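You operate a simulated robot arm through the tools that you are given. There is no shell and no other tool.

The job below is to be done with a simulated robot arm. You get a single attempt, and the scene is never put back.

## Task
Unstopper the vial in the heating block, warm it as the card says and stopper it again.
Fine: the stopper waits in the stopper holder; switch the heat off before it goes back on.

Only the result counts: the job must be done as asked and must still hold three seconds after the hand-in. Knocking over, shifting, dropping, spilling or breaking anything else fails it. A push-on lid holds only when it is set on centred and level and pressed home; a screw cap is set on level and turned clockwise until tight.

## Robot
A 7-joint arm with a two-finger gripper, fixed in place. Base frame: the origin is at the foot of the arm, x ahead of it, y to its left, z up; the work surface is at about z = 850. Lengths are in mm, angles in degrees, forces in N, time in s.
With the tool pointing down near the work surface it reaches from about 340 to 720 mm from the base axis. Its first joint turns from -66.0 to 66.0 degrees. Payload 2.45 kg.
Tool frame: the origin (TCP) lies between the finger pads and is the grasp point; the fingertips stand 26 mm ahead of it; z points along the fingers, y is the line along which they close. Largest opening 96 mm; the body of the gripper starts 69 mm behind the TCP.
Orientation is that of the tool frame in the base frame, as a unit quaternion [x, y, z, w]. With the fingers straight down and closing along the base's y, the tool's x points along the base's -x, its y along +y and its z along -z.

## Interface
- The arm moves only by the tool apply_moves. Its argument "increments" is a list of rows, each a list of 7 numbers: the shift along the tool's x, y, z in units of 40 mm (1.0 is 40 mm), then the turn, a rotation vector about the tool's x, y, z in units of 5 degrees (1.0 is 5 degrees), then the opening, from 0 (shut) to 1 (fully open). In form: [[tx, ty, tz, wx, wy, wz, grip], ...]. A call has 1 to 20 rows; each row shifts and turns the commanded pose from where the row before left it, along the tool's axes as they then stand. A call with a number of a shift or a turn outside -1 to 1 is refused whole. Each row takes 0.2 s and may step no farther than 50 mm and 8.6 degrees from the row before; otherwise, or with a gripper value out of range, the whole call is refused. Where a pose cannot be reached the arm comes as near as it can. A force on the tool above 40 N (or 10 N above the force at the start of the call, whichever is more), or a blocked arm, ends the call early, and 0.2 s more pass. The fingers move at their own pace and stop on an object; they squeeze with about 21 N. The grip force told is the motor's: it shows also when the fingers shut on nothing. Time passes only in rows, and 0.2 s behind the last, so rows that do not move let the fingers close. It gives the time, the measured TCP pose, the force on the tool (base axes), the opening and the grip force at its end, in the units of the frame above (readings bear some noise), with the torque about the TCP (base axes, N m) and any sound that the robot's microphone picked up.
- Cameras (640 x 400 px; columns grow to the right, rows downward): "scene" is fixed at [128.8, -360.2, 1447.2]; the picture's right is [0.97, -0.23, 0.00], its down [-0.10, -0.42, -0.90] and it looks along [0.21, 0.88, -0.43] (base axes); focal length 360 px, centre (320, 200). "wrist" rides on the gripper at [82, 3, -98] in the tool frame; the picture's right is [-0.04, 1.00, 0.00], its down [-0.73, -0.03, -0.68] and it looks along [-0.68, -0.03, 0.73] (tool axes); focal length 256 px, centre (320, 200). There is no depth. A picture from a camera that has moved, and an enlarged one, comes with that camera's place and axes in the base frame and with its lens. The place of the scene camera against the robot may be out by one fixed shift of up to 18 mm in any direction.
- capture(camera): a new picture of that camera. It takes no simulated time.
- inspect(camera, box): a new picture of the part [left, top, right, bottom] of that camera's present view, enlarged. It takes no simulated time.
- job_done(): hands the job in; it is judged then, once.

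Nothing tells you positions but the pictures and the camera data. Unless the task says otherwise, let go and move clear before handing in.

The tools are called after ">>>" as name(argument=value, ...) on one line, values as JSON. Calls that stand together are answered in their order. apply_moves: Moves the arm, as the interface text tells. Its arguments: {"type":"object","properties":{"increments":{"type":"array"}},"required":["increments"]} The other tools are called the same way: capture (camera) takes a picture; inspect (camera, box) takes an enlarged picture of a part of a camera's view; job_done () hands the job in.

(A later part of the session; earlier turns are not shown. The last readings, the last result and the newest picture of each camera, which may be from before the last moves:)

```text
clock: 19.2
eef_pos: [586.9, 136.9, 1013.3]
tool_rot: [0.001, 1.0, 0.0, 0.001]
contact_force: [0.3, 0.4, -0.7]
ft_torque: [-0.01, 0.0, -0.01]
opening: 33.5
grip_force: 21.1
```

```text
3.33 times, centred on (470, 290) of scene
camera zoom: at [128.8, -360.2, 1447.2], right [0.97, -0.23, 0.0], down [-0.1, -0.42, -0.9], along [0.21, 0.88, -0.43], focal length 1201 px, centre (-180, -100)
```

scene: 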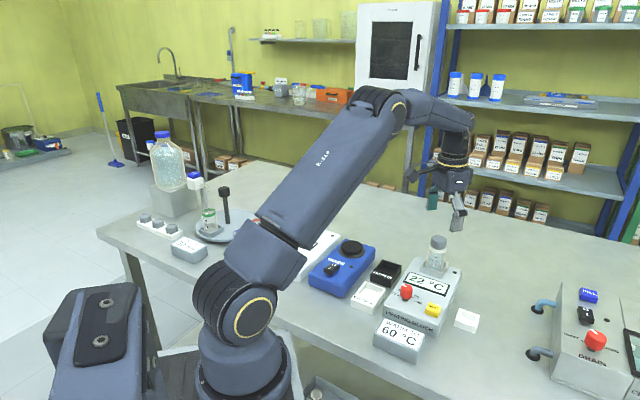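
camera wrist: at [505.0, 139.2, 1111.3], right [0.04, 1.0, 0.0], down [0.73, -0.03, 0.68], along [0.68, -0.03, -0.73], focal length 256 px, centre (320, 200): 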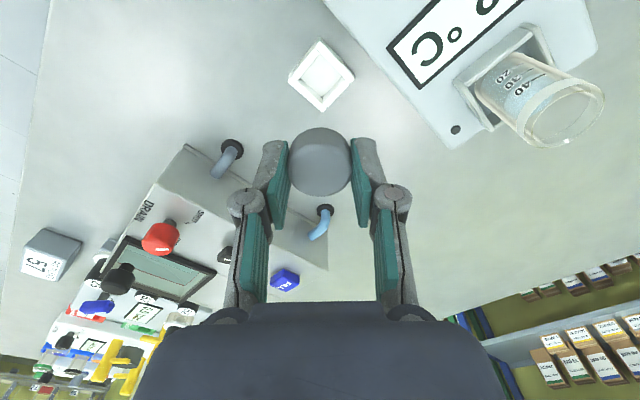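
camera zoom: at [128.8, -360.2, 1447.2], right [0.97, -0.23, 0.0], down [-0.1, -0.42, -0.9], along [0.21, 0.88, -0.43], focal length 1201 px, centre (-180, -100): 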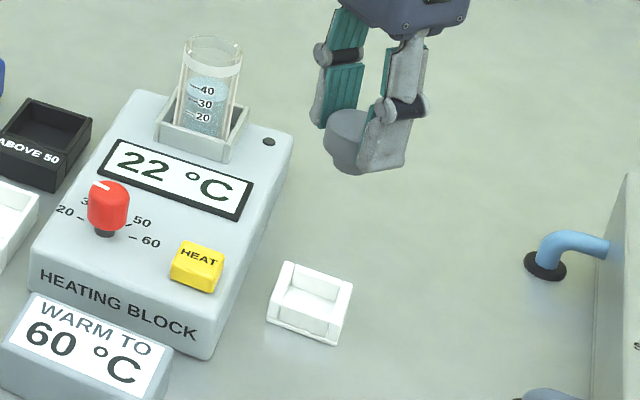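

Holder centre refines to about (583.7, 137.5) with its rim near z 866–869; the cap in hand is centred on the tool. I shift −3.5 mm in x, +1.3 mm in y, and lower to just above the holder to check.

>>> apply_moves(increments=[[0.0875, 0.0325, 0, 0, 0, 0, 0.2], [0, 0, 0.6, 0, 0, 0, 0.2], [0, 0, 0.6, 0, 0, 0, 0.2], [0, 0, 0.6, 0, 0, 0, 0.2], [0, 0, 0.55, 0, 0, 0, 0.2], [0, 0, 0, 0, 0, 0, 0.2], [0, 0, 0, 0, 0, 0, 0.2], [0, 0, 0, 0, 0, 0, 0.2]])

>>> inspect(camera="wrist", box=[220, 70, 420, 200])

>>> inspect(camera="scene", box=[430, 270, 510, 340])

```text
clock: 21.0
eef_pos: [585.2, 138.3, 919.6]
tool_rot: [0.0, 1.0, 0.0, 0.0]
contact_force: [-0.7, -0.2, 1.1]
ft_torque: [-0.02, 0.02, -0.02]
opening: 33.5
grip_force: 21.1
```

```text
3.08 times, centred on (320, 135) of wrist
camera zoom: at [501.9, 140.8, 1017.9], right [0.04, 1.0, 0.0], down [0.73, -0.03, 0.68], along [0.68, -0.03, -0.73], focal length 788 px, centre (320, 400)
```

zoom: 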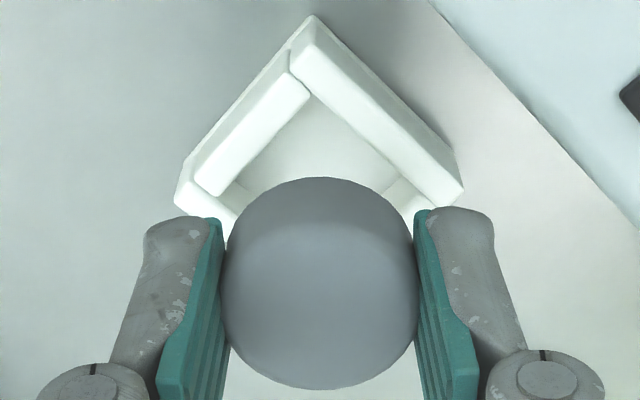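

```text
5.71 times, centred on (470, 305) of scene
camera zoom: at [128.8, -360.2, 1447.2], right [0.97, -0.23, 0.0], down [-0.1, -0.42, -0.9], along [0.21, 0.88, -0.43], focal length 2059 px, centre (-537, -400)
```

zoom: 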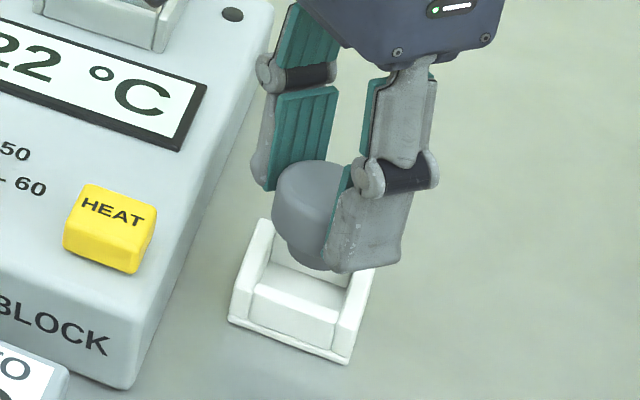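

The plug is over the pocket; I trim x by −1.2 mm and lower 18 mm, then continue in small steps watching the force.

>>> apply_moves(increments=[[0.03, 0, 0.2, 0, 0, 0, 0.2], [0, 0, 0.25, 0, 0, 0, 0.2], [0, 0, 0, 0, 0, 0, 0.2], [0, 0, 0, 0, 0, 0, 0.2]])

>>> inspect(camera="scene", box=[430, 270, 510, 340])

>>> inspect(camera="wrist", box=[220, 70, 420, 200])

```text
clock: 22.0
eef_pos: [583.4, 138.7, 901.4]
tool_rot: [0.001, 1.0, 0.0, 0.0]
contact_force: [-0.3, 0.2, -0.2]
ft_torque: [-0.01, 0.0, -0.02]
opening: 33.3
grip_force: 20.8
```

```text
5.71 times, centred on (470, 305) of scene
camera zoom: at [128.8, -360.2, 1447.2], right [0.97, -0.23, 0.0], down [-0.1, -0.42, -0.9], along [0.21, 0.88, -0.43], focal length 2059 px, centre (-537, -400)
```

zoom: 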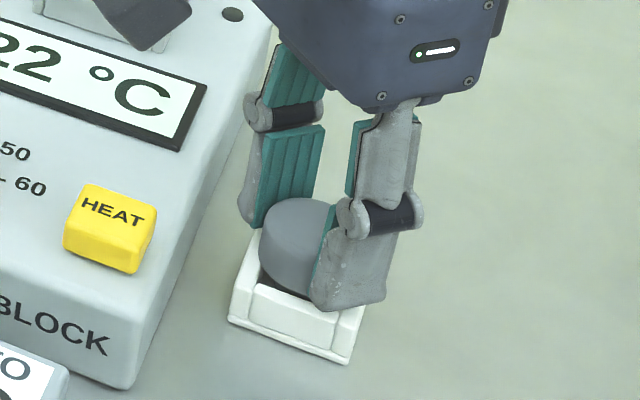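

```text
3.08 times, centred on (320, 135) of wrist
camera zoom: at [499.9, 140.9, 999.7], right [0.04, 1.0, 0.0], down [0.73, -0.03, 0.68], along [0.68, -0.03, -0.73], focal length 788 px, centre (320, 400)
```

zoom: 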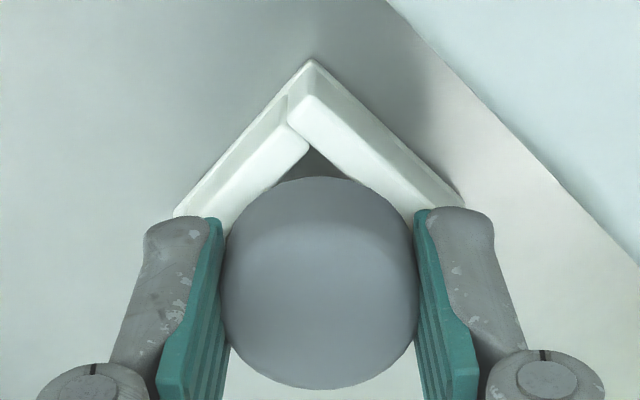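

The plug is in the pocket and the cap is a few mm above the rim. I lower in small steps.

>>> apply_moves(increments=[[0, 0, 0.05, 0, 0, 0, 0.2], [0, 0, 0.04, 0, 0, 0, 0.2], [0, 0, 0, 0, 0, 0, 0.2]])

>>> inspect(camera="scene", box=[430, 270, 510, 340])

```text
clock: 22.8
eef_pos: [582.3, 140.1, 897.6]
tool_rot: [0.001, 1.0, 0.0, -0.001]
contact_force: [0.2, 0.5, 0.3]
ft_torque: [0.06, -0.02, 0.02]
opening: 33.4
grip_force: 21.2
```

```text
5.71 times, centred on (470, 305) of scene
camera zoom: at [128.8, -360.2, 1447.2], right [0.97, -0.23, 0.0], down [-0.1, -0.42, -0.9], along [0.21, 0.88, -0.43], focal length 2059 px, centre (-537, -400)
```

zoom: 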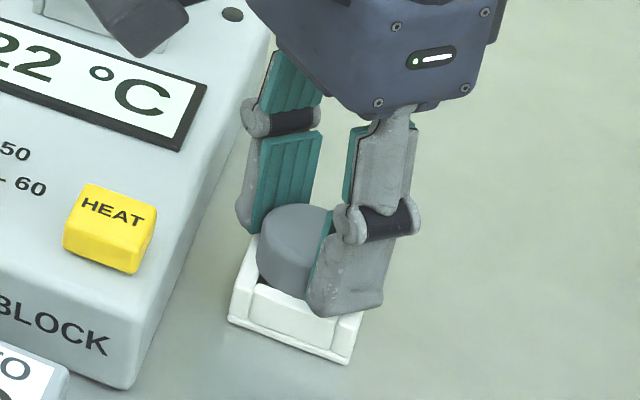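

No contact yet. I continue lowering in 1–1.5 mm steps.

>>> apply_moves(increments=[[0, 0, 0.035, 0, 0, 0, 0.2], [0, 0, 0, 0, 0, 0, 0.2]])

>>> inspect(camera="wrist", box=[220, 70, 420, 200])

>>> inspect(camera="scene", box=[445, 290, 495, 330])

```text
clock: 23.4
eef_pos: [583.5, 138.9, 896.9]
tool_rot: [0.0, 1.0, 0.001, 0.002]
contact_force: [-2.8, -1.6, 20.9]
ft_torque: [0.09, 0.14, -0.02]
opening: 33.6
grip_force: 21.2
```

```text
3.08 times, centred on (320, 135) of wrist
camera zoom: at [499.8, 141.6, 995.7], right [0.04, 1.0, 0.0], down [0.73, -0.03, 0.68], along [0.68, -0.03, -0.73], focal length 788 px, centre (320, 400)
```

zoom: 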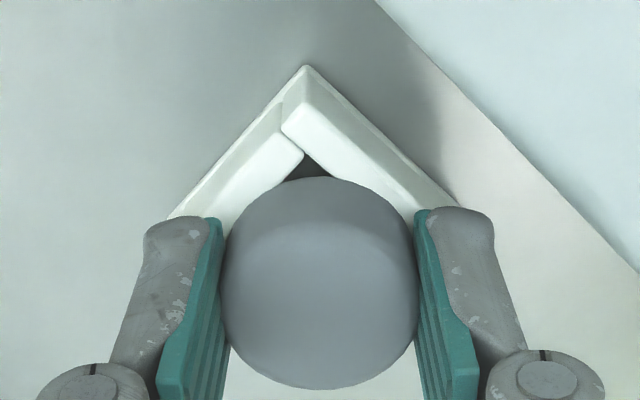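

```text
10.00 times, centred on (470, 310) of scene
camera zoom: at [128.3, -360.3, 1447.2], right [0.97, -0.23, 0.0], down [-0.1, -0.42, -0.9], along [0.21, 0.88, -0.43], focal length 3603 px, centre (-1180, -900)
```

zoom: 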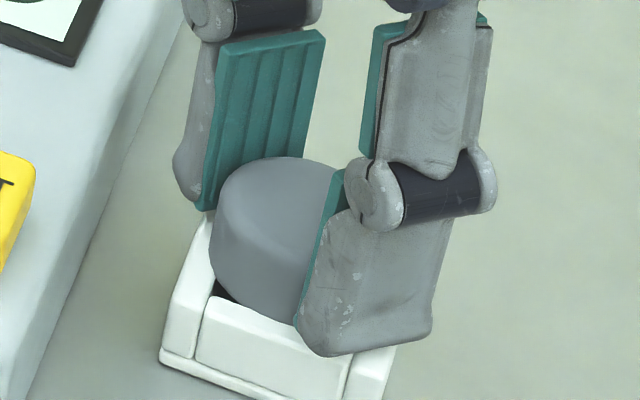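

Contact: 20.9 N with the cap seated on the holder rim. I relieve the press slightly and open the fingers.

>>> apply_moves(increments=[[0, 0, -0.018, 0, 0, 0, 0.2], [0, 0, 0, 0, 0, 0, 0.2]])

```text
clock: 24.0
eef_pos: [582.4, 139.0, 896.4]
tool_rot: [0.001, 1.0, 0.001, 0.001]
contact_force: [0.7, 0.9, 17.7]
ft_torque: [0.12, -0.05, 0.01]
opening: 33.5
grip_force: 20.9
```

>>> apply_moves(increments=[[0, 0, -0.02, 0, 0, 0, 0.2], [0, 0, 0, 0, 0, 0, 0.2]])

```text
clock: 24.6
eef_pos: [581.8, 138.3, 897.3]
tool_rot: [0.0, 1.0, 0.0, 0.001]
contact_force: [5.6, 3.0, 8.7]
ft_torque: [0.13, -0.18, -0.01]
opening: 33.4
grip_force: 21.5
```

The pressing force is down to ~9 N. Opening the fingers now.

>>> apply_moves(increments=[[0, 0, -0.005, 0, 0, 0, 0.37], [0, 0, 0, 0, 0, 0, 0.47], [0, 0, 0, 0, 0, 0, 0.47], [0, 0, 0, 0, 0, 0, 0.47]])

>>> inspect(camera="wrist", box=[220, 70, 420, 200])

>>> inspect(camera="scene", box=[445, 290, 495, 330])

```text
clock: 25.6
eef_pos: [582.3, 138.0, 897.9]
tool_rot: [0.0, 1.0, 0.0, 0.0]
contact_force: [0.0, -0.6, 0.9]
ft_torque: [0.0, 0.0, 0.0]
opening: 45.2
grip_force: 0.1
```

```text
3.08 times, centred on (320, 135) of wrist
camera zoom: at [499.4, 141.0, 996.4], right [0.04, 1.0, 0.0], down [0.73, -0.03, 0.68], along [0.68, -0.03, -0.73], focal length 788 px, centre (320, 400)
```

zoom: 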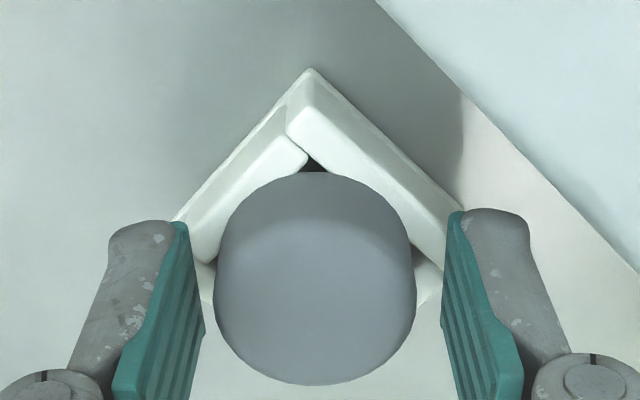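

```text
10.00 times, centred on (470, 310) of scene
camera zoom: at [128.8, -360.2, 1447.2], right [0.97, -0.23, 0.0], down [-0.1, -0.42, -0.9], along [0.21, 0.88, -0.43], focal length 3603 px, centre (-1180, -900)
```

zoom: 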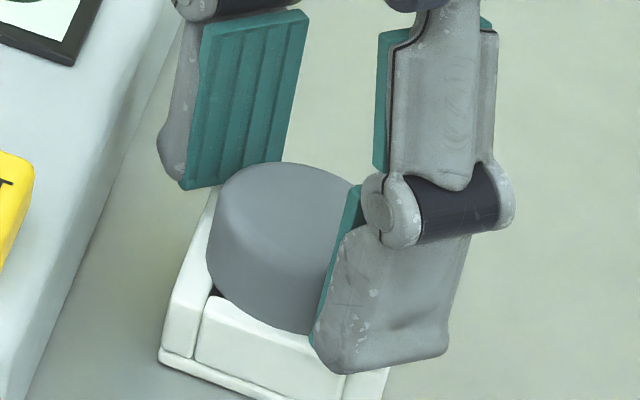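

The stopper rests in the holder. I retreat straight up and check it stayed put.

>>> apply_moves(increments=[[0, 0, -0.2, 0, 0, 0, 0.47], [0, 0, -0.5, 0, 0, 0, 0.47], [0, 0, -0.8, 0, 0, 0, 0.47], [0, 0, -0.8, 0, 0, 0, 0.47], [0, 0, -0.7, 0, 0, 0, 0.47], [0, 0, 0, 0, 0, 0, 0.47], [0, 0, 0, 0, 0, 0, 0.47]])

>>> inspect(camera="wrist", box=[220, 30, 420, 160])

>>> inspect(camera="scene", box=[380, 220, 500, 340])

```text
clock: 27.2
eef_pos: [580.0, 138.4, 1017.3]
tool_rot: [0.0, 1.0, 0.0, 0.0]
contact_force: [-0.1, -0.3, -0.1]
ft_torque: [-0.02, 0.06, 0.02]
opening: 45.1
grip_force: 0.1
```

```text
3.08 times, centred on (320, 95) of wrist
camera zoom: at [498.5, 139.7, 1114.8], right [0.04, 1.0, 0.0], down [0.73, -0.03, 0.68], along [0.68, -0.03, -0.73], focal length 788 px, centre (320, 523)
```

zoom: 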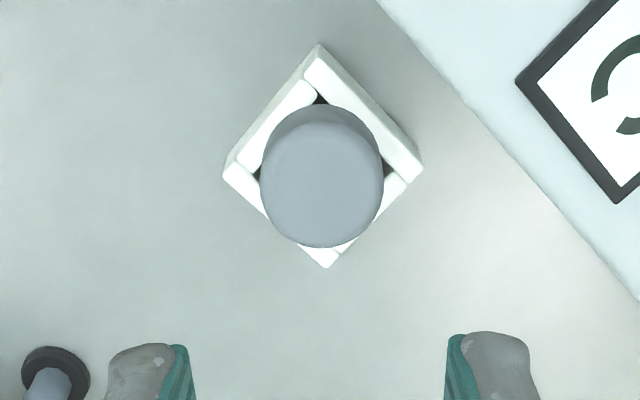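

```text
3.33 times, centred on (440, 280) of scene
camera zoom: at [128.8, -360.2, 1447.2], right [0.97, -0.23, 0.0], down [-0.1, -0.42, -0.9], along [0.21, 0.88, -0.43], focal length 1201 px, centre (-80, -67)
```

zoom: 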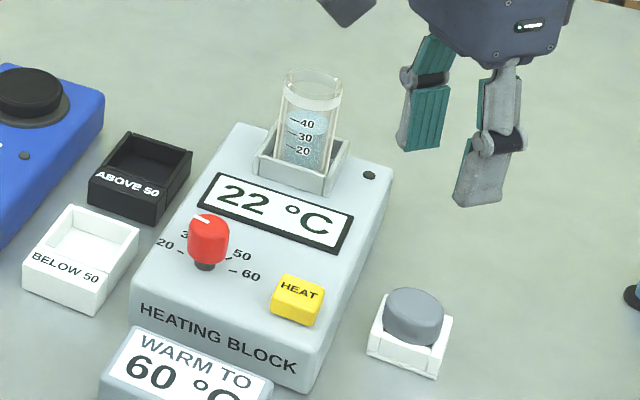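

The stopper sits neatly in the holder and the vial is open. Next is the dial: I move above it (464.6, 200.9) and check alignment.

>>> apply_moves(increments=[[0.73, 0.39, 0, 0, 0, 0, 0.47], [0.73, 0.39, 0, 0, 0, 0, 0.47], [0.73, 0.39, 0, 0, 0, 0, 0.47], [0.73, 0.39, 0, 0, 0, 0, 0.47], [0, 0, 0.5, 0, 0, 0, 0.47], [0, 0, 0, 0, 0, 0, 0.47], [0, 0, 0, 0, 0, 0, 0.47]])

>>> capture(camera="wrist")

>>> inspect(camera="wrist", box=[220, 30, 420, 160])

```text
clock: 28.8
eef_pos: [467.4, 200.5, 998.2]
tool_rot: [0.0, 1.0, 0.0, 0.0]
contact_force: [1.1, 0.1, 0.1]
ft_torque: [0.01, 0.02, -0.02]
opening: 45.2
grip_force: 0.1
```

```text
taken
camera wrist: at [383.6, 203.1, 1096.1], right [0.04, 1.0, 0.0], down [0.73, -0.03, 0.68], along [0.68, -0.03, -0.73], focal length 256 px, centre (320, 200)
```

wrist: 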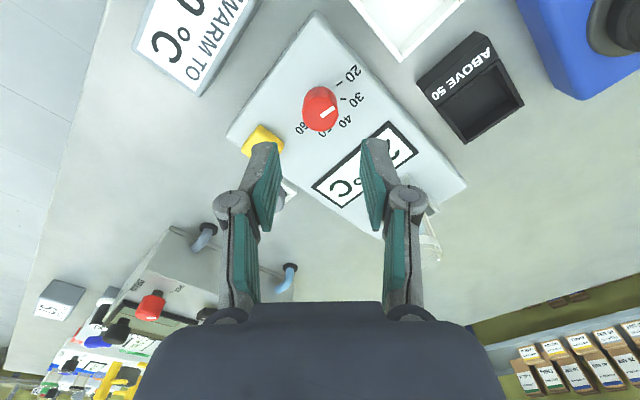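

```text
3.08 times, centred on (320, 95) of wrist
camera zoom: at [383.6, 203.1, 1096.1], right [0.04, 1.0, 0.0], down [0.73, -0.03, 0.68], along [0.68, -0.03, -0.73], focal length 788 px, centre (320, 523)
```

zoom: 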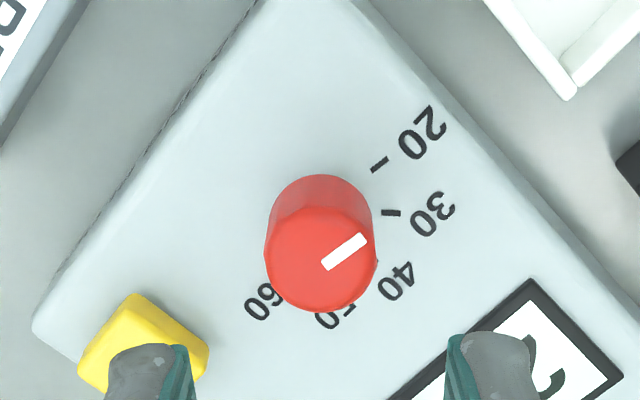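

The knob centre measures about (463.5, 200.5), 25 mm across, and the pointer is at the 20 mark. It needs about 166° clockwise to reach 60, so I pre-turn the hand 80° counter-clockwise in free air and centre it.

>>> apply_moves(increments=[[0.07, 0, 0, 0, 0, -1, 0.47], [0, 0, 0, 0, 0, -1, 0.47], [0, 0, 0, 0, 0, -1, 0.47], [0, 0, 0, 0, 0, -1, 0.47], [0, 0, 0, 0, 0, -1, 0.47], [0, 0, 0, 0, 0, -1, 0.47], [0, 0, 0, 0, 0, -1, 0.47], [0, 0, 0, 0, 0, -1, 0.47], [0, 0, 0, 0, 0, -1, 0.47], [0, 0, 0, 0, 0, -1, 0.47], [0, 0, 0, 0, 0, -1, 0.47], [0, 0, 0, 0, 0, -1, 0.47], [0, 0, 0, 0, 0, -1, 0.47], [0, 0, 0, 0, 0, -1, 0.47], [0, 0, 0, 0, 0, -1, 0.47], [0, 0, 0, 0, 0, -1, 0.47], [0, 0, 0, 0, 0, -0.6, 0.47], [0, 0, 0, 0, 0, 0, 0.47], [0, 0, 0, 0, 0, 0, 0.47]])

>>> capture(camera="wrist")

>>> inspect(camera="wrist", box=[220, 30, 420, 160])

>>> capture(camera="scene")

```text
clock: 32.8
eef_pos: [461.8, 200.6, 996.6]
tool_rot: [-0.663, 0.749, 0.0, 0.0]
contact_force: [-0.5, 1.2, -0.3]
ft_torque: [-0.01, -0.01, -0.02]
opening: 45.2
grip_force: 0.1
```

```text
taken
camera wrist: at [448.9, 119.3, 1095.7], right [-0.99, 0.16, 0.0], down [0.12, 0.72, 0.68], along [0.11, 0.67, -0.73], focal length 256 px, centre (320, 200)
```

wrist: 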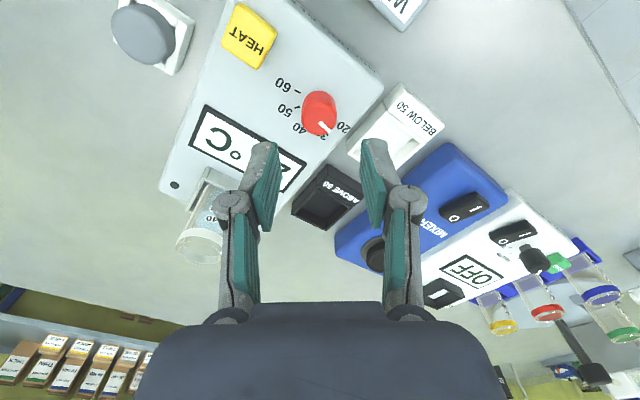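

```text
3.08 times, centred on (320, 95) of wrist
camera zoom: at [448.9, 119.3, 1095.7], right [-0.99, 0.16, 0.0], down [0.12, 0.72, 0.68], along [0.11, 0.67, -0.73], focal length 788 px, centre (320, 523)
```

zoom: 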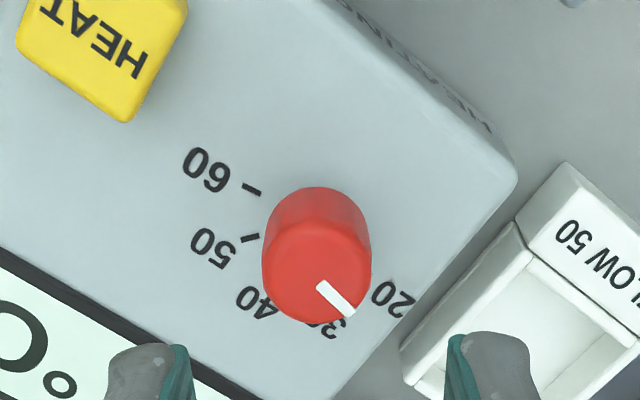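

```text
taken
```

scene: 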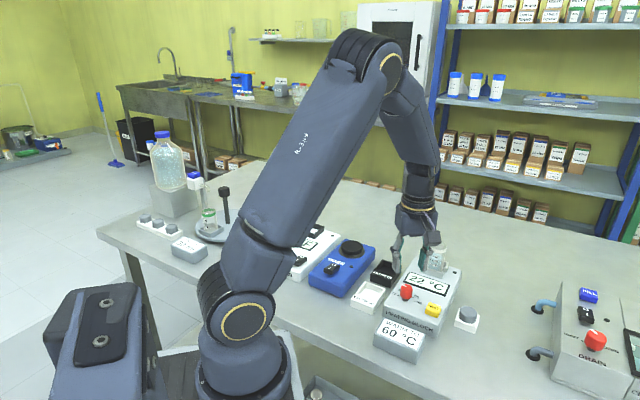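

The wrist turned freely to yaw 83°. Combining both views, the knob axis is at (462.9, 200.05), top ≈924. I trim, descend around the knob with open fingers and check.

>>> apply_moves(increments=[[0.021, -0.03, 0.3, 0, 0, 0, 0.47], [0, 0, 0.6, 0, 0, 0, 0.47], [0, 0, 0, 0, 0, 0, 0.47], [0, 0, 0, 0, 0, 0, 0.47]])

>>> inspect(camera="wrist", box=[220, 60, 420, 190])

>>> inspect(camera="scene", box=[370, 240, 450, 320])

```text
clock: 33.8
eef_pos: [463.2, 199.9, 961.0]
tool_rot: [-0.663, 0.749, 0.0, 0.0]
contact_force: [-0.1, -0.3, 0.7]
ft_torque: [-0.02, 0.03, 0.03]
opening: 44.8
grip_force: 0.2
```

```text
3.08 times, centred on (320, 125) of wrist
camera zoom: at [450.0, 118.7, 1059.5], right [-0.99, 0.16, 0.0], down [0.12, 0.72, 0.68], along [0.11, 0.67, -0.73], focal length 788 px, centre (320, 431)
```

zoom: 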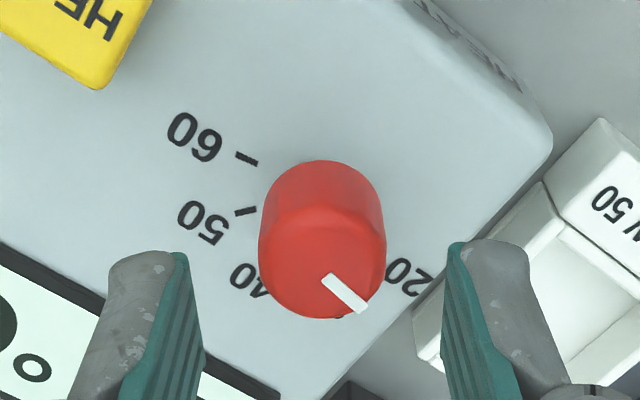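

```text
5.00 times, centred on (410, 280) of scene
camera zoom: at [128.8, -360.2, 1447.2], right [0.97, -0.23, 0.0], down [-0.1, -0.42, -0.9], along [0.21, 0.88, -0.43], focal length 1802 px, centre (-130, -200)
```

zoom: 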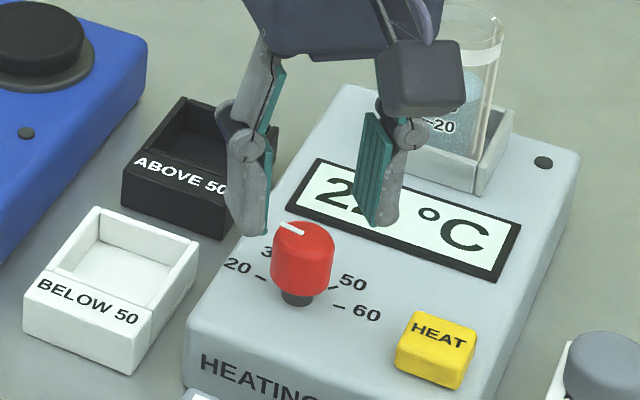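

Centred within about half a millimetre. Lowering the fingers around the knob.

>>> apply_moves(increments=[[0, 0, 0.45, 0, 0, 0, 0.47], [0, 0, 0.43, 0, 0, 0, 0.47], [0, 0, 0, 0, 0, 0, 0.47], [0, 0, 0, 0, 0, 0, 0.47]])

>>> inspect(camera="wrist", box=[220, 90, 420, 220])

>>> inspect(camera="scene", box=[370, 240, 450, 320])

```text
clock: 34.8
eef_pos: [463.4, 199.1, 926.8]
tool_rot: [-0.663, 0.749, 0.0, 0.0]
contact_force: [0.7, 0.4, -0.2]
ft_torque: [0.05, -0.01, -0.01]
opening: 45.1
grip_force: 0.0
```

```text
3.08 times, centred on (320, 155) of wrist
camera zoom: at [449.6, 118.6, 1024.6], right [-0.99, 0.16, 0.0], down [0.12, 0.72, 0.68], along [0.11, 0.67, -0.73], focal length 788 px, centre (320, 338)
```

zoom: 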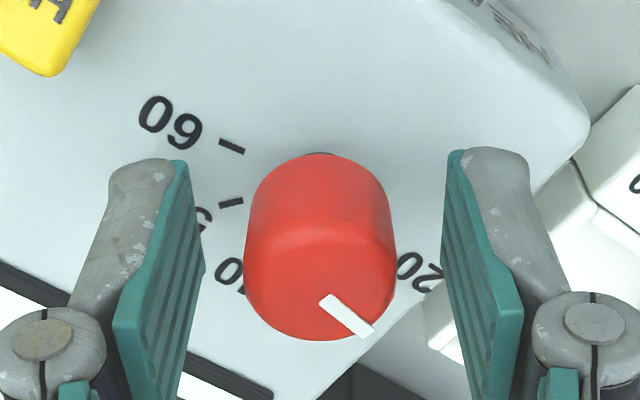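

```text
5.00 times, centred on (410, 280) of scene
camera zoom: at [128.8, -360.2, 1447.2], right [0.97, -0.23, 0.0], down [-0.1, -0.42, -0.9], along [0.21, 0.88, -0.43], focal length 1802 px, centre (-130, -200)
```

zoom: 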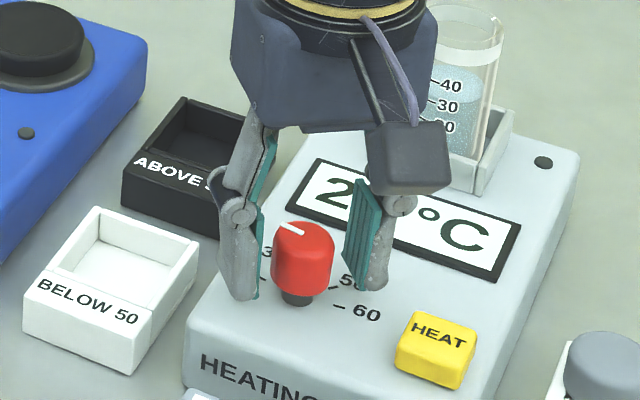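

Well centred around the knob. Closing on it.

>>> apply_moves(increments=[[0, 0, 0, 0, 0, 0, 0.3], [0, 0, 0, 0, 0, 0, 0.1], [0, 0, 0, 0, 0, 0, 0.1], [0, 0, 0, 0, 0, 0, 0.1], [0, 0, 0, 0, 0, 0, 0.1]])

>>> inspect(camera="wrist", box=[220, 90, 420, 220])

```text
clock: 36.0
eef_pos: [463.4, 198.8, 925.0]
tool_rot: [-0.663, 0.749, 0.0, 0.0]
contact_force: [-0.8, 0.2, -0.8]
ft_torque: [0.01, 0.01, 0.0]
opening: 25.4
grip_force: 45.2
```

```text
3.08 times, centred on (320, 155) of wrist
camera zoom: at [449.6, 118.6, 1024.7], right [-0.99, 0.16, 0.0], down [0.12, 0.72, 0.68], along [0.11, 0.67, -0.73], focal length 788 px, centre (320, 338)
```

zoom: 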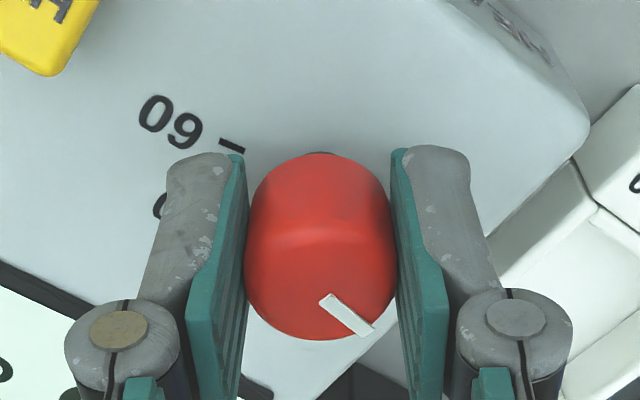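

Gripped with no side load. I turn clockwise 40° first and check that the pointer follows.

>>> apply_moves(increments=[[0, 0, 0, 0, 0, 1, 0.1], [0, 0, 0, 0, 0, 1, 0.1], [0, 0, 0, 0, 0, 1, 0.1], [0, 0, 0, 0, 0, 1, 0.1], [0, 0, 0, 0, 0, 1, 0.1], [0, 0, 0, 0, 0, 1, 0.1], [0, 0, 0, 0, 0, 1, 0.1], [0, 0, 0, 0, 0, 1, 0.1], [0, 0, 0, 0, 0, 0, 0.1]])

>>> inspect(camera="wrist", box=[220, 90, 420, 220])

>>> inspect(camera="scene", box=[370, 240, 450, 320])

```text
clock: 38.0
eef_pos: [464.1, 199.6, 927.0]
tool_rot: [-0.366, 0.931, 0.0, -0.001]
contact_force: [-9.1, -0.5, 6.2]
ft_torque: [0.0, 0.22, -0.03]
opening: 25.6
grip_force: 45.0
```

```text
3.08 times, centred on (320, 155) of wrist
camera zoom: at [400.3, 146.3, 1024.7], right [-0.65, 0.76, 0.0], down [0.56, 0.48, 0.68], along [0.51, 0.44, -0.73], focal length 788 px, centre (320, 338)
```

zoom: 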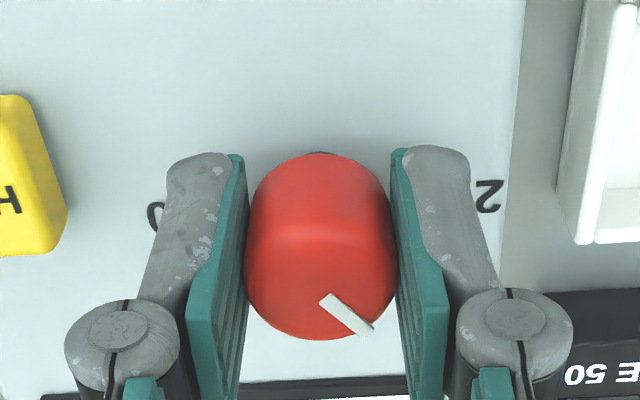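

```text
5.00 times, centred on (410, 280) of scene
camera zoom: at [128.4, -360.3, 1447.2], right [0.97, -0.23, 0.0], down [-0.1, -0.42, -0.9], along [0.21, 0.88, -0.43], focal length 1802 px, centre (-130, -200)
```

zoom: 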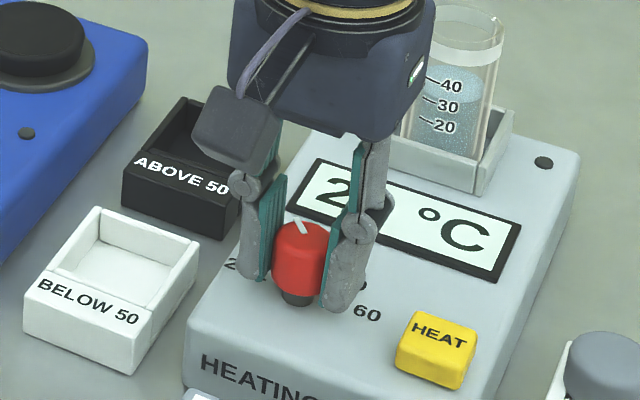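

The pointer turns with the hand. There is a ~9 N side load, so I ease slightly toward −x and keep turning.

>>> apply_moves(increments=[[0.011, 0.01, -0.007, 0, 0, 1, 0.1], [0, 0, 0, 0, 0, 1, 0.1], [0, 0, 0, 0, 0, 1, 0.1], [0, 0, 0, 0, 0, 1, 0.1], [0, 0, 0, 0, 0, 1, 0.1], [0, 0, 0, 0, 0, 1, 0.1], [0, 0, 0, 0, 0, 1, 0.1], [0, 0, 0, 0, 0, 1, 0.1], [0, 0, 0, 0, 0, 0, 0.1]])

>>> inspect(camera="wrist", box=[220, 90, 420, 220])

```text
clock: 40.0
eef_pos: [463.2, 201.2, 927.0]
tool_rot: [-0.025, 1.0, 0.0, -0.001]
contact_force: [-8.7, 0.0, -11.8]
ft_torque: [-0.02, 0.48, -0.03]
opening: 25.5
grip_force: 44.3
```

```text
3.08 times, centred on (320, 155) of wrist
camera zoom: at [380.5, 199.2, 1024.9], right [-0.01, 1.0, 0.0], down [0.73, 0.01, 0.68], along [0.68, 0.01, -0.73], focal length 788 px, centre (320, 338)
```

zoom: 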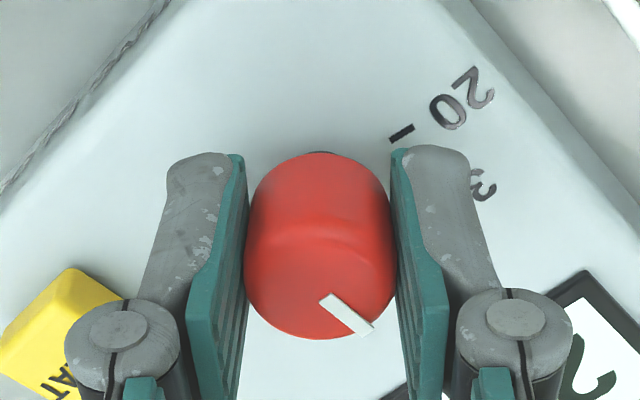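

Halfway (80° turned). I ease the small residual loads and continue.

>>> apply_moves(increments=[[0.012, 0, 0.009, 0, 0, 1, 0.1], [0, 0, 0, 0, 0, 1, 0.1], [0, 0, 0, 0, 0, 1, 0.1], [0, 0, 0, 0, 0, 1, 0.1], [0, 0, 0, 0, 0, 1, 0.1], [0, 0, 0, 0, 0, 1, 0.1], [0, 0, 0, 0, 0, 1, 0.1], [0, 0, 0, 0, 0, 1, 0.1], [0, 0, 0, 0, 0, 0, 0.1]])

>>> inspect(camera="wrist", box=[220, 90, 420, 220])

>>> inspect(camera="scene", box=[370, 240, 450, 320])

```text
clock: 42.0
eef_pos: [462.9, 200.9, 926.2]
tool_rot: [0.318, 0.948, 0.001, 0.0]
contact_force: [-2.0, 10.0, -6.5]
ft_torque: [0.24, 0.01, 0.01]
opening: 25.6
grip_force: 44.9
```

```text
3.08 times, centred on (320, 155) of wrist
camera zoom: at [398.9, 252.2, 1024.8], right [0.63, 0.77, 0.0], down [0.57, -0.47, 0.68], along [0.53, -0.43, -0.73], focal length 788 px, centre (320, 338)
```

zoom: 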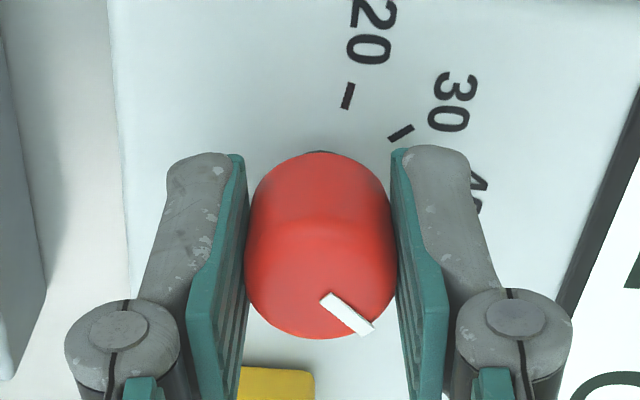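

```text
5.00 times, centred on (410, 280) of scene
camera zoom: at [128.8, -359.9, 1447.3], right [0.97, -0.23, 0.0], down [-0.1, -0.42, -0.9], along [0.21, 0.88, -0.43], focal length 1802 px, centre (-130, -200)
```

zoom: 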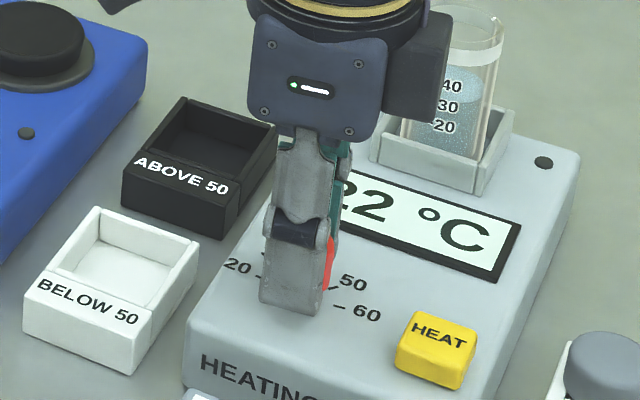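

Pointer is now near 50 (120° turned). I continue 35° more and then fine-tune.

>>> apply_moves(increments=[[0.01, 0.009, 0.005, 0, 0, 1, 0.1], [0, 0, 0, 0, 0, 1, 0.1], [0, 0, 0, 0, 0, 1, 0.1], [0, 0, 0, 0, 0, 1, 0.1], [0, 0, 0, 0, 0, 1, 0.1], [0, 0, 0, 0, 0, 1, 0.1], [0, 0, 0, 0, 0, 1, 0.1], [0, 0, 0, 0, 0, 0, 0.1], [0, 0, 0, 0, 0, 0, 0.1]])

>>> inspect(camera="wrist", box=[220, 90, 420, 220])

>>> inspect(camera="scene", box=[380, 255, 440, 315])

```text
clock: 44.0
eef_pos: [463.8, 201.0, 926.4]
tool_rot: [0.589, 0.808, 0.001, 0.0]
contact_force: [5.4, 6.6, 3.6]
ft_torque: [-0.08, -0.1, -0.01]
opening: 25.7
grip_force: 44.8
```

```text
3.08 times, centred on (320, 155) of wrist
camera zoom: at [440.4, 279.5, 1024.9], right [0.96, 0.27, 0.0], down [0.2, -0.71, 0.68], along [0.18, -0.65, -0.73], focal length 788 px, centre (320, 338)
```

zoom: 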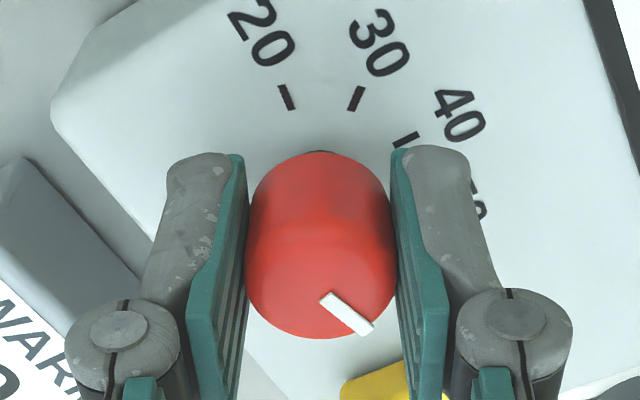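

```text
6.67 times, centred on (410, 285) of scene
camera zoom: at [128.9, -360.1, 1447.2], right [0.97, -0.23, 0.0], down [-0.1, -0.42, -0.9], along [0.21, 0.88, -0.43], focal length 2402 px, centre (-280, -367)
```

zoom: 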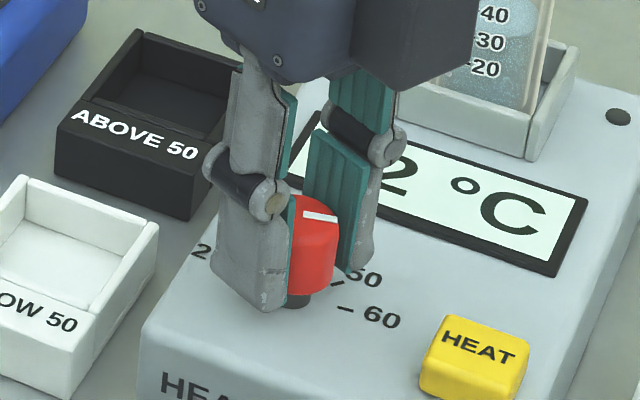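

Pointer is about 5–6° short of the 60 mark by my measurement (marks are 40° apart, 60 at about −34.4°). I turn the last bit.

>>> apply_moves(increments=[[0.007, 0.01, -0.003, 0, 0, 0.5, 0.1], [0, 0, 0, 0, 0, 0.6, 0.1], [0, 0, 0, 0, 0, 0, 0.1], [0, 0, 0, 0, 0, 0, 0.1]])

>>> inspect(camera="scene", box=[380, 255, 440, 315])

>>> inspect(camera="wrist", box=[220, 90, 420, 220])

```text
clock: 45.0
eef_pos: [463.5, 202.7, 927.3]
tool_rot: [0.626, 0.78, 0.0, 0.001]
contact_force: [6.9, 3.8, 7.4]
ft_torque: [-0.05, -0.19, 0.47]
opening: 25.6
grip_force: 44.3
```

```text
6.67 times, centred on (410, 285) of scene
camera zoom: at [128.9, -360.1, 1447.2], right [0.97, -0.23, 0.0], down [-0.1, -0.42, -0.9], along [0.21, 0.88, -0.43], focal length 2402 px, centre (-280, -367)
```

zoom: 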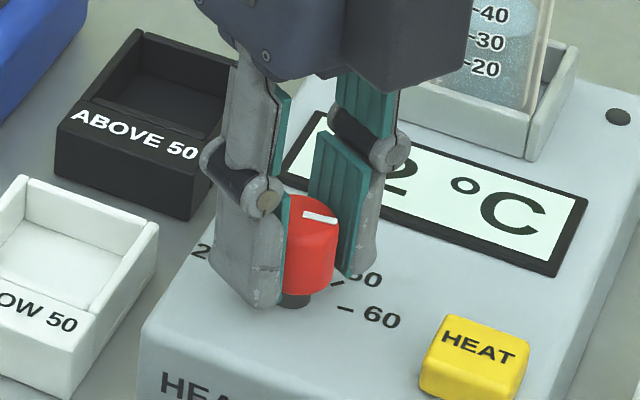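

```text
3.08 times, centred on (320, 155) of wrist
camera zoom: at [448.1, 281.3, 1024.9], right [0.98, 0.18, 0.0], down [0.13, -0.72, 0.68], along [0.12, -0.67, -0.73], focal length 788 px, centre (320, 338)
```

zoom: 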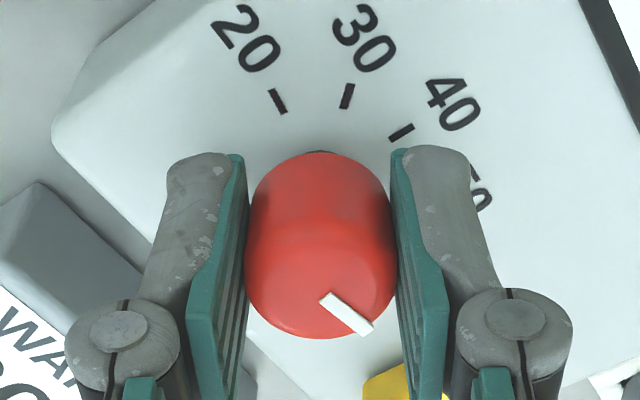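

The torque about z jumped to 0.47 N·m at 160° of turn: the knob is at its end stop, which is the 60 mark. I release and lift off.

>>> apply_moves(increments=[[0, 0, 0, 0, 0, 0, 0.47], [0, 0, 0, 0, 0, 0, 0.47], [0, 0, 0, 0, 0, 0, 0.47], [0, 0, -0.4, 0, 0, 0, 0.47], [0, 0, -0.8, 0, 0, 0, 0.47], [0, 0, -0.6, 0, 0, 0, 0.47], [0, 0, 0, 0, 0, 0, 0.47]])

>>> inspect(camera="scene", box=[380, 245, 460, 325])

>>> inspect(camera="wrist", box=[220, 30, 420, 160])

```text
clock: 46.6
eef_pos: [461.3, 201.5, 999.5]
tool_rot: [0.626, 0.78, 0.001, 0.001]
contact_force: [0.4, -0.4, -0.3]
ft_torque: [0.0, 0.04, -0.01]
opening: 45.2
grip_force: 0.1
```

```text
5.00 times, centred on (420, 285) of scene
camera zoom: at [128.8, -360.2, 1447.2], right [0.97, -0.23, 0.0], down [-0.1, -0.42, -0.9], along [0.21, 0.88, -0.43], focal length 1802 px, centre (-180, -225)
```

zoom: 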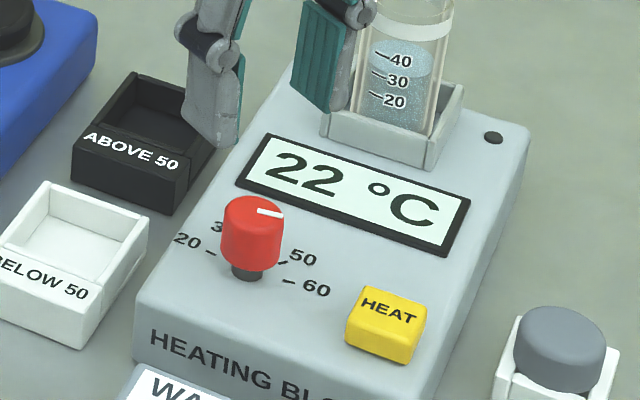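

```text
3.08 times, centred on (320, 95) of wrist
camera zoom: at [447.4, 281.4, 1098.3], right [0.98, 0.18, 0.0], down [0.13, -0.72, 0.68], along [0.12, -0.67, -0.73], focal length 788 px, centre (320, 523)
```

zoom: 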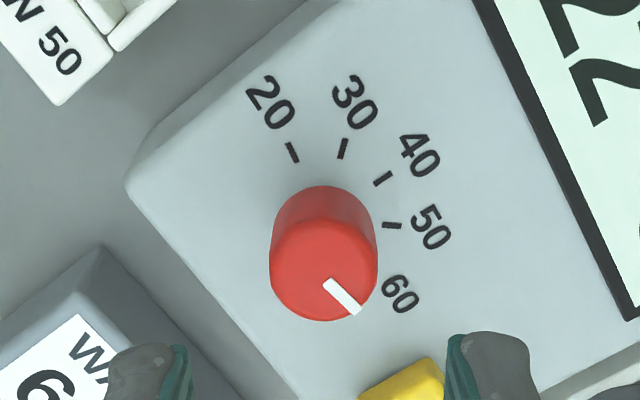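

The pointer is on the 60 mark (−35°). Next I turn the hand back to yaw 0, close the fingers and move above the HEAT button.

>>> apply_moves(increments=[[0, 0, 0, 0, 0, -1, 0.2], [0, 0, 0, 0, 0, -1, 0.0], [0, 0, 0, 0, 0, -1, 0.0], [0, 0, 0, 0, 0, -1, 0.0], [0, 0, 0, 0, 0, -1, 0.0], [0, 0, 0, 0, 0, -1, 0.0], [0, 0, 0, 0, 0, -1, 0.0], [0, 0, 0, 0, 0, -1, 0.0], [0, 0, 0, 0, 0, -1, 0.0], [0, 0, 0, 0, 0, -1, 0.0], [0, 0, 0, 0, 0, -1, 0.0], [0, 0, 0, 0, 0, -1, 0.0], [0, 0, 0, 0, 0, -1, 0.0], [0, 0, 0, 0, 0, -1, 0.0], [0, 0, 0, 0, 0, -1, 0.0], [0, 0, 0, 0, 0, -0.5, 0.0], [-0.5, -0.64, 0, 0, 0, 0, 0.0], [-0.5, -0.64, 0, 0, 0, 0, 0.0], [0, 0, 0, 0, 0, 0, 0.0], [0, 0, 0, 0, 0, 0, 0.0]])

>>> capture(camera="wrist")

>>> inspect(camera="wrist", box=[220, 30, 420, 160])

```text
clock: 50.8
eef_pos: [504.7, 151.0, 998.8]
tool_rot: [0.0, 1.0, 0.0, 0.0]
contact_force: [0.3, 0.3, -0.4]
ft_torque: [0.0, 0.0, 0.03]
opening: 0.1
grip_force: 21.0
```

```text
taken
camera wrist: at [422.0, 153.7, 1097.2], right [0.04, 1.0, 0.0], down [0.73, -0.03, 0.68], along [0.68, -0.03, -0.73], focal length 256 px, centre (320, 200)
```

wrist: 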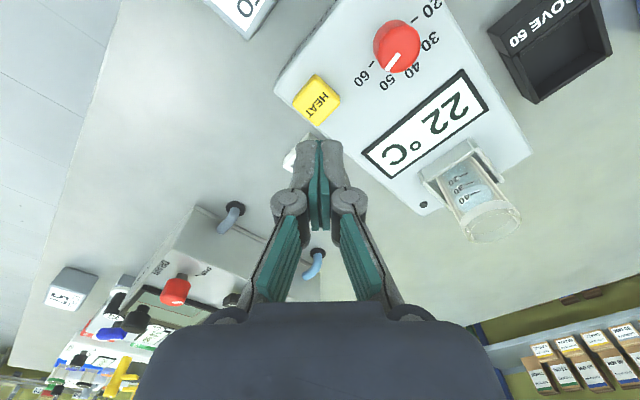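

```text
3.08 times, centred on (320, 95) of wrist
camera zoom: at [422.0, 153.7, 1097.2], right [0.04, 1.0, 0.0], down [0.73, -0.03, 0.68], along [0.68, -0.03, -0.73], focal length 788 px, centre (320, 523)
```

zoom: 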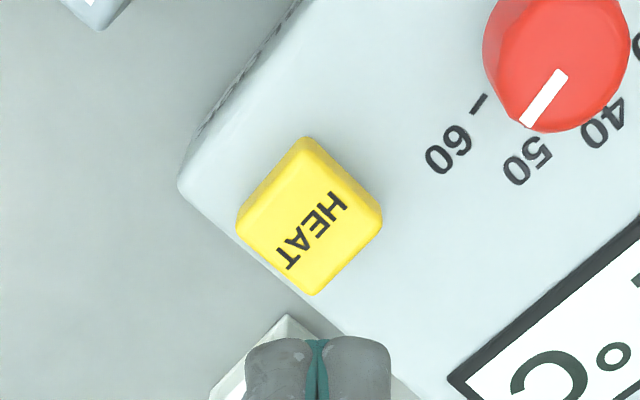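

Button centre is about (501.5, 148.3); my TCP is 3 mm off, so I trim and descend to ~6 mm above it.

>>> apply_moves(increments=[[0.085, -0.066, 0, 0, 0, 0, 0.0], [0, 0, 0.8, 0, 0, 0, 0.0], [0, 0, 0.7, 0, 0, 0, 0.0], [0, 0, 0, 0, 0, 0, 0.0], [0, 0, 0, 0, 0, 0, 0.0]])

>>> inspect(camera="wrist", box=[240, 70, 400, 180])

>>> inspect(camera="scene", box=[395, 250, 475, 330])

```text
clock: 52.0
eef_pos: [500.4, 147.3, 938.9]
tool_rot: [0.0, 1.0, 0.0, 0.0]
contact_force: [0.8, -0.4, 0.8]
ft_torque: [-0.01, 0.01, 0.01]
opening: 0.4
grip_force: 21.2
```

```text
3.64 times, centred on (320, 125) of wrist
camera zoom: at [418.2, 149.5, 1037.8], right [0.04, 1.0, 0.0], down [0.73, -0.03, 0.68], along [0.68, -0.03, -0.73], focal length 931 px, centre (320, 473)
```

zoom: 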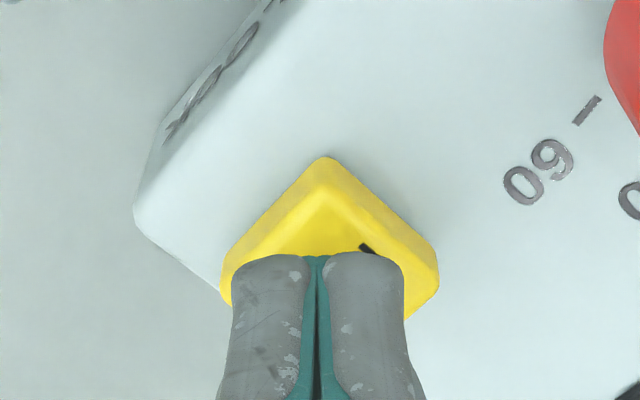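

```text
5.00 times, centred on (435, 290) of scene
camera zoom: at [128.8, -360.2, 1447.2], right [0.97, -0.23, 0.0], down [-0.1, -0.42, -0.9], along [0.21, 0.88, -0.43], focal length 1802 px, centre (-255, -250)
```

zoom: 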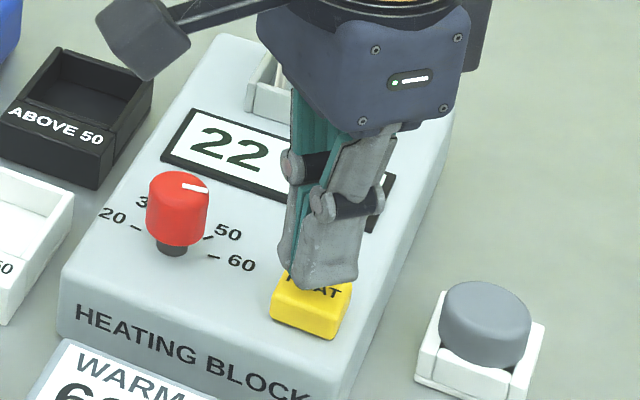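

Fingertips are just above the button; I trim 1.4 mm in y and press down in small steps, watching force and sound.

>>> apply_moves(increments=[[-0.015, 0.035, 0.06, 0, 0, 0, 0.0], [0, 0, 0.06, 0, 0, 0, 0.0], [0, 0, 0.03, 0, 0, 0, 0.0], [0, 0, 0, 0, 0, 0, 0.0]])

```text
clock: 53.0
eef_pos: [500.8, 148.3, 931.8]
tool_rot: [0.0, 1.0, 0.0, 0.0]
contact_force: [-0.8, -0.2, 0.0]
ft_torque: [-0.01, 0.0, 0.0]
opening: 0.0
grip_force: 20.8
```

>>> apply_moves(increments=[[0, 0, 0.03, 0, 0, 0, 0.0], [0, 0, 0.03, 0, 0, 0, 0.0], [0, 0, 0, 0, 0, 0, 0.0]])

>>> inspect(camera="scene", box=[395, 250, 475, 330])

```text
clock: 53.8
eef_pos: [501.1, 148.4, 931.2]
tool_rot: [0.0, 1.0, -0.001, 0.0]
contact_force: [-0.5, 0.2, 0.7]
ft_torque: [-0.06, -0.02, 0.03]
opening: 0.0
grip_force: 21.0
```

```text
5.00 times, centred on (435, 290) of scene
camera zoom: at [128.8, -360.2, 1447.2], right [0.97, -0.23, 0.0], down [-0.1, -0.42, -0.9], along [0.21, 0.88, -0.43], focal length 1802 px, centre (-255, -250)
```

zoom: 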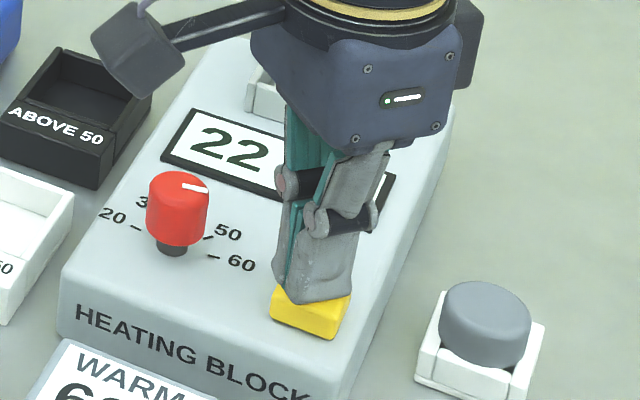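

Still no contact force; I continue down in 1 mm steps.

>>> apply_moves(increments=[[0, 0, 0.03, 0, 0, 0, 0.0], [0, 0, 0.03, 0, 0, 0, 0.0], [0, 0, 0, 0, 0, 0, 0.0]])

```text
clock: 54.6
eef_pos: [500.3, 148.5, 927.3]
tool_rot: [0.0, 1.0, 0.0, 0.0]
contact_force: [1.0, 0.3, 1.3]
ft_torque: [0.02, -0.01, -0.03]
opening: 6.0
grip_force: 28.2
```

The fingers were pushed apart to 6 mm; I look at what is happening before pressing on.

>>> inspect(camera="scene", box=[395, 250, 475, 330])

>>> inspect(camera="wrist", box=[240, 70, 400, 180])

```text
5.00 times, centred on (435, 290) of scene
camera zoom: at [128.8, -360.2, 1447.2], right [0.97, -0.23, 0.0], down [-0.1, -0.42, -0.9], along [0.21, 0.88, -0.43], focal length 1802 px, centre (-255, -250)
```

zoom: 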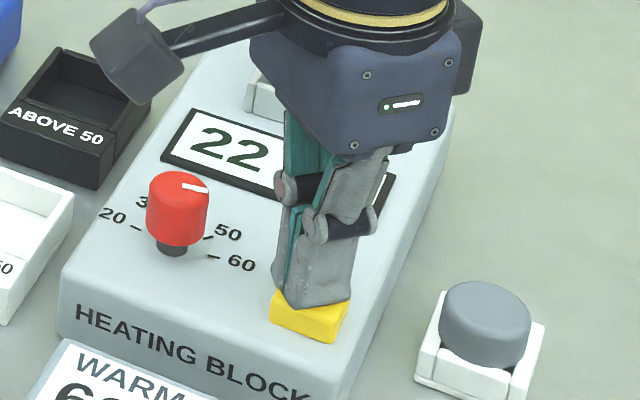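

```text
3.64 times, centred on (320, 125) of wrist
camera zoom: at [417.9, 151.4, 1025.4], right [0.04, 1.0, 0.0], down [0.73, -0.03, 0.68], along [0.68, -0.03, -0.73], focal length 931 px, centre (320, 473)
```

zoom: 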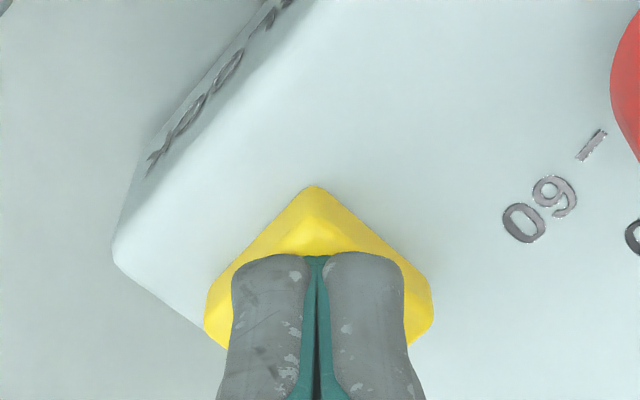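

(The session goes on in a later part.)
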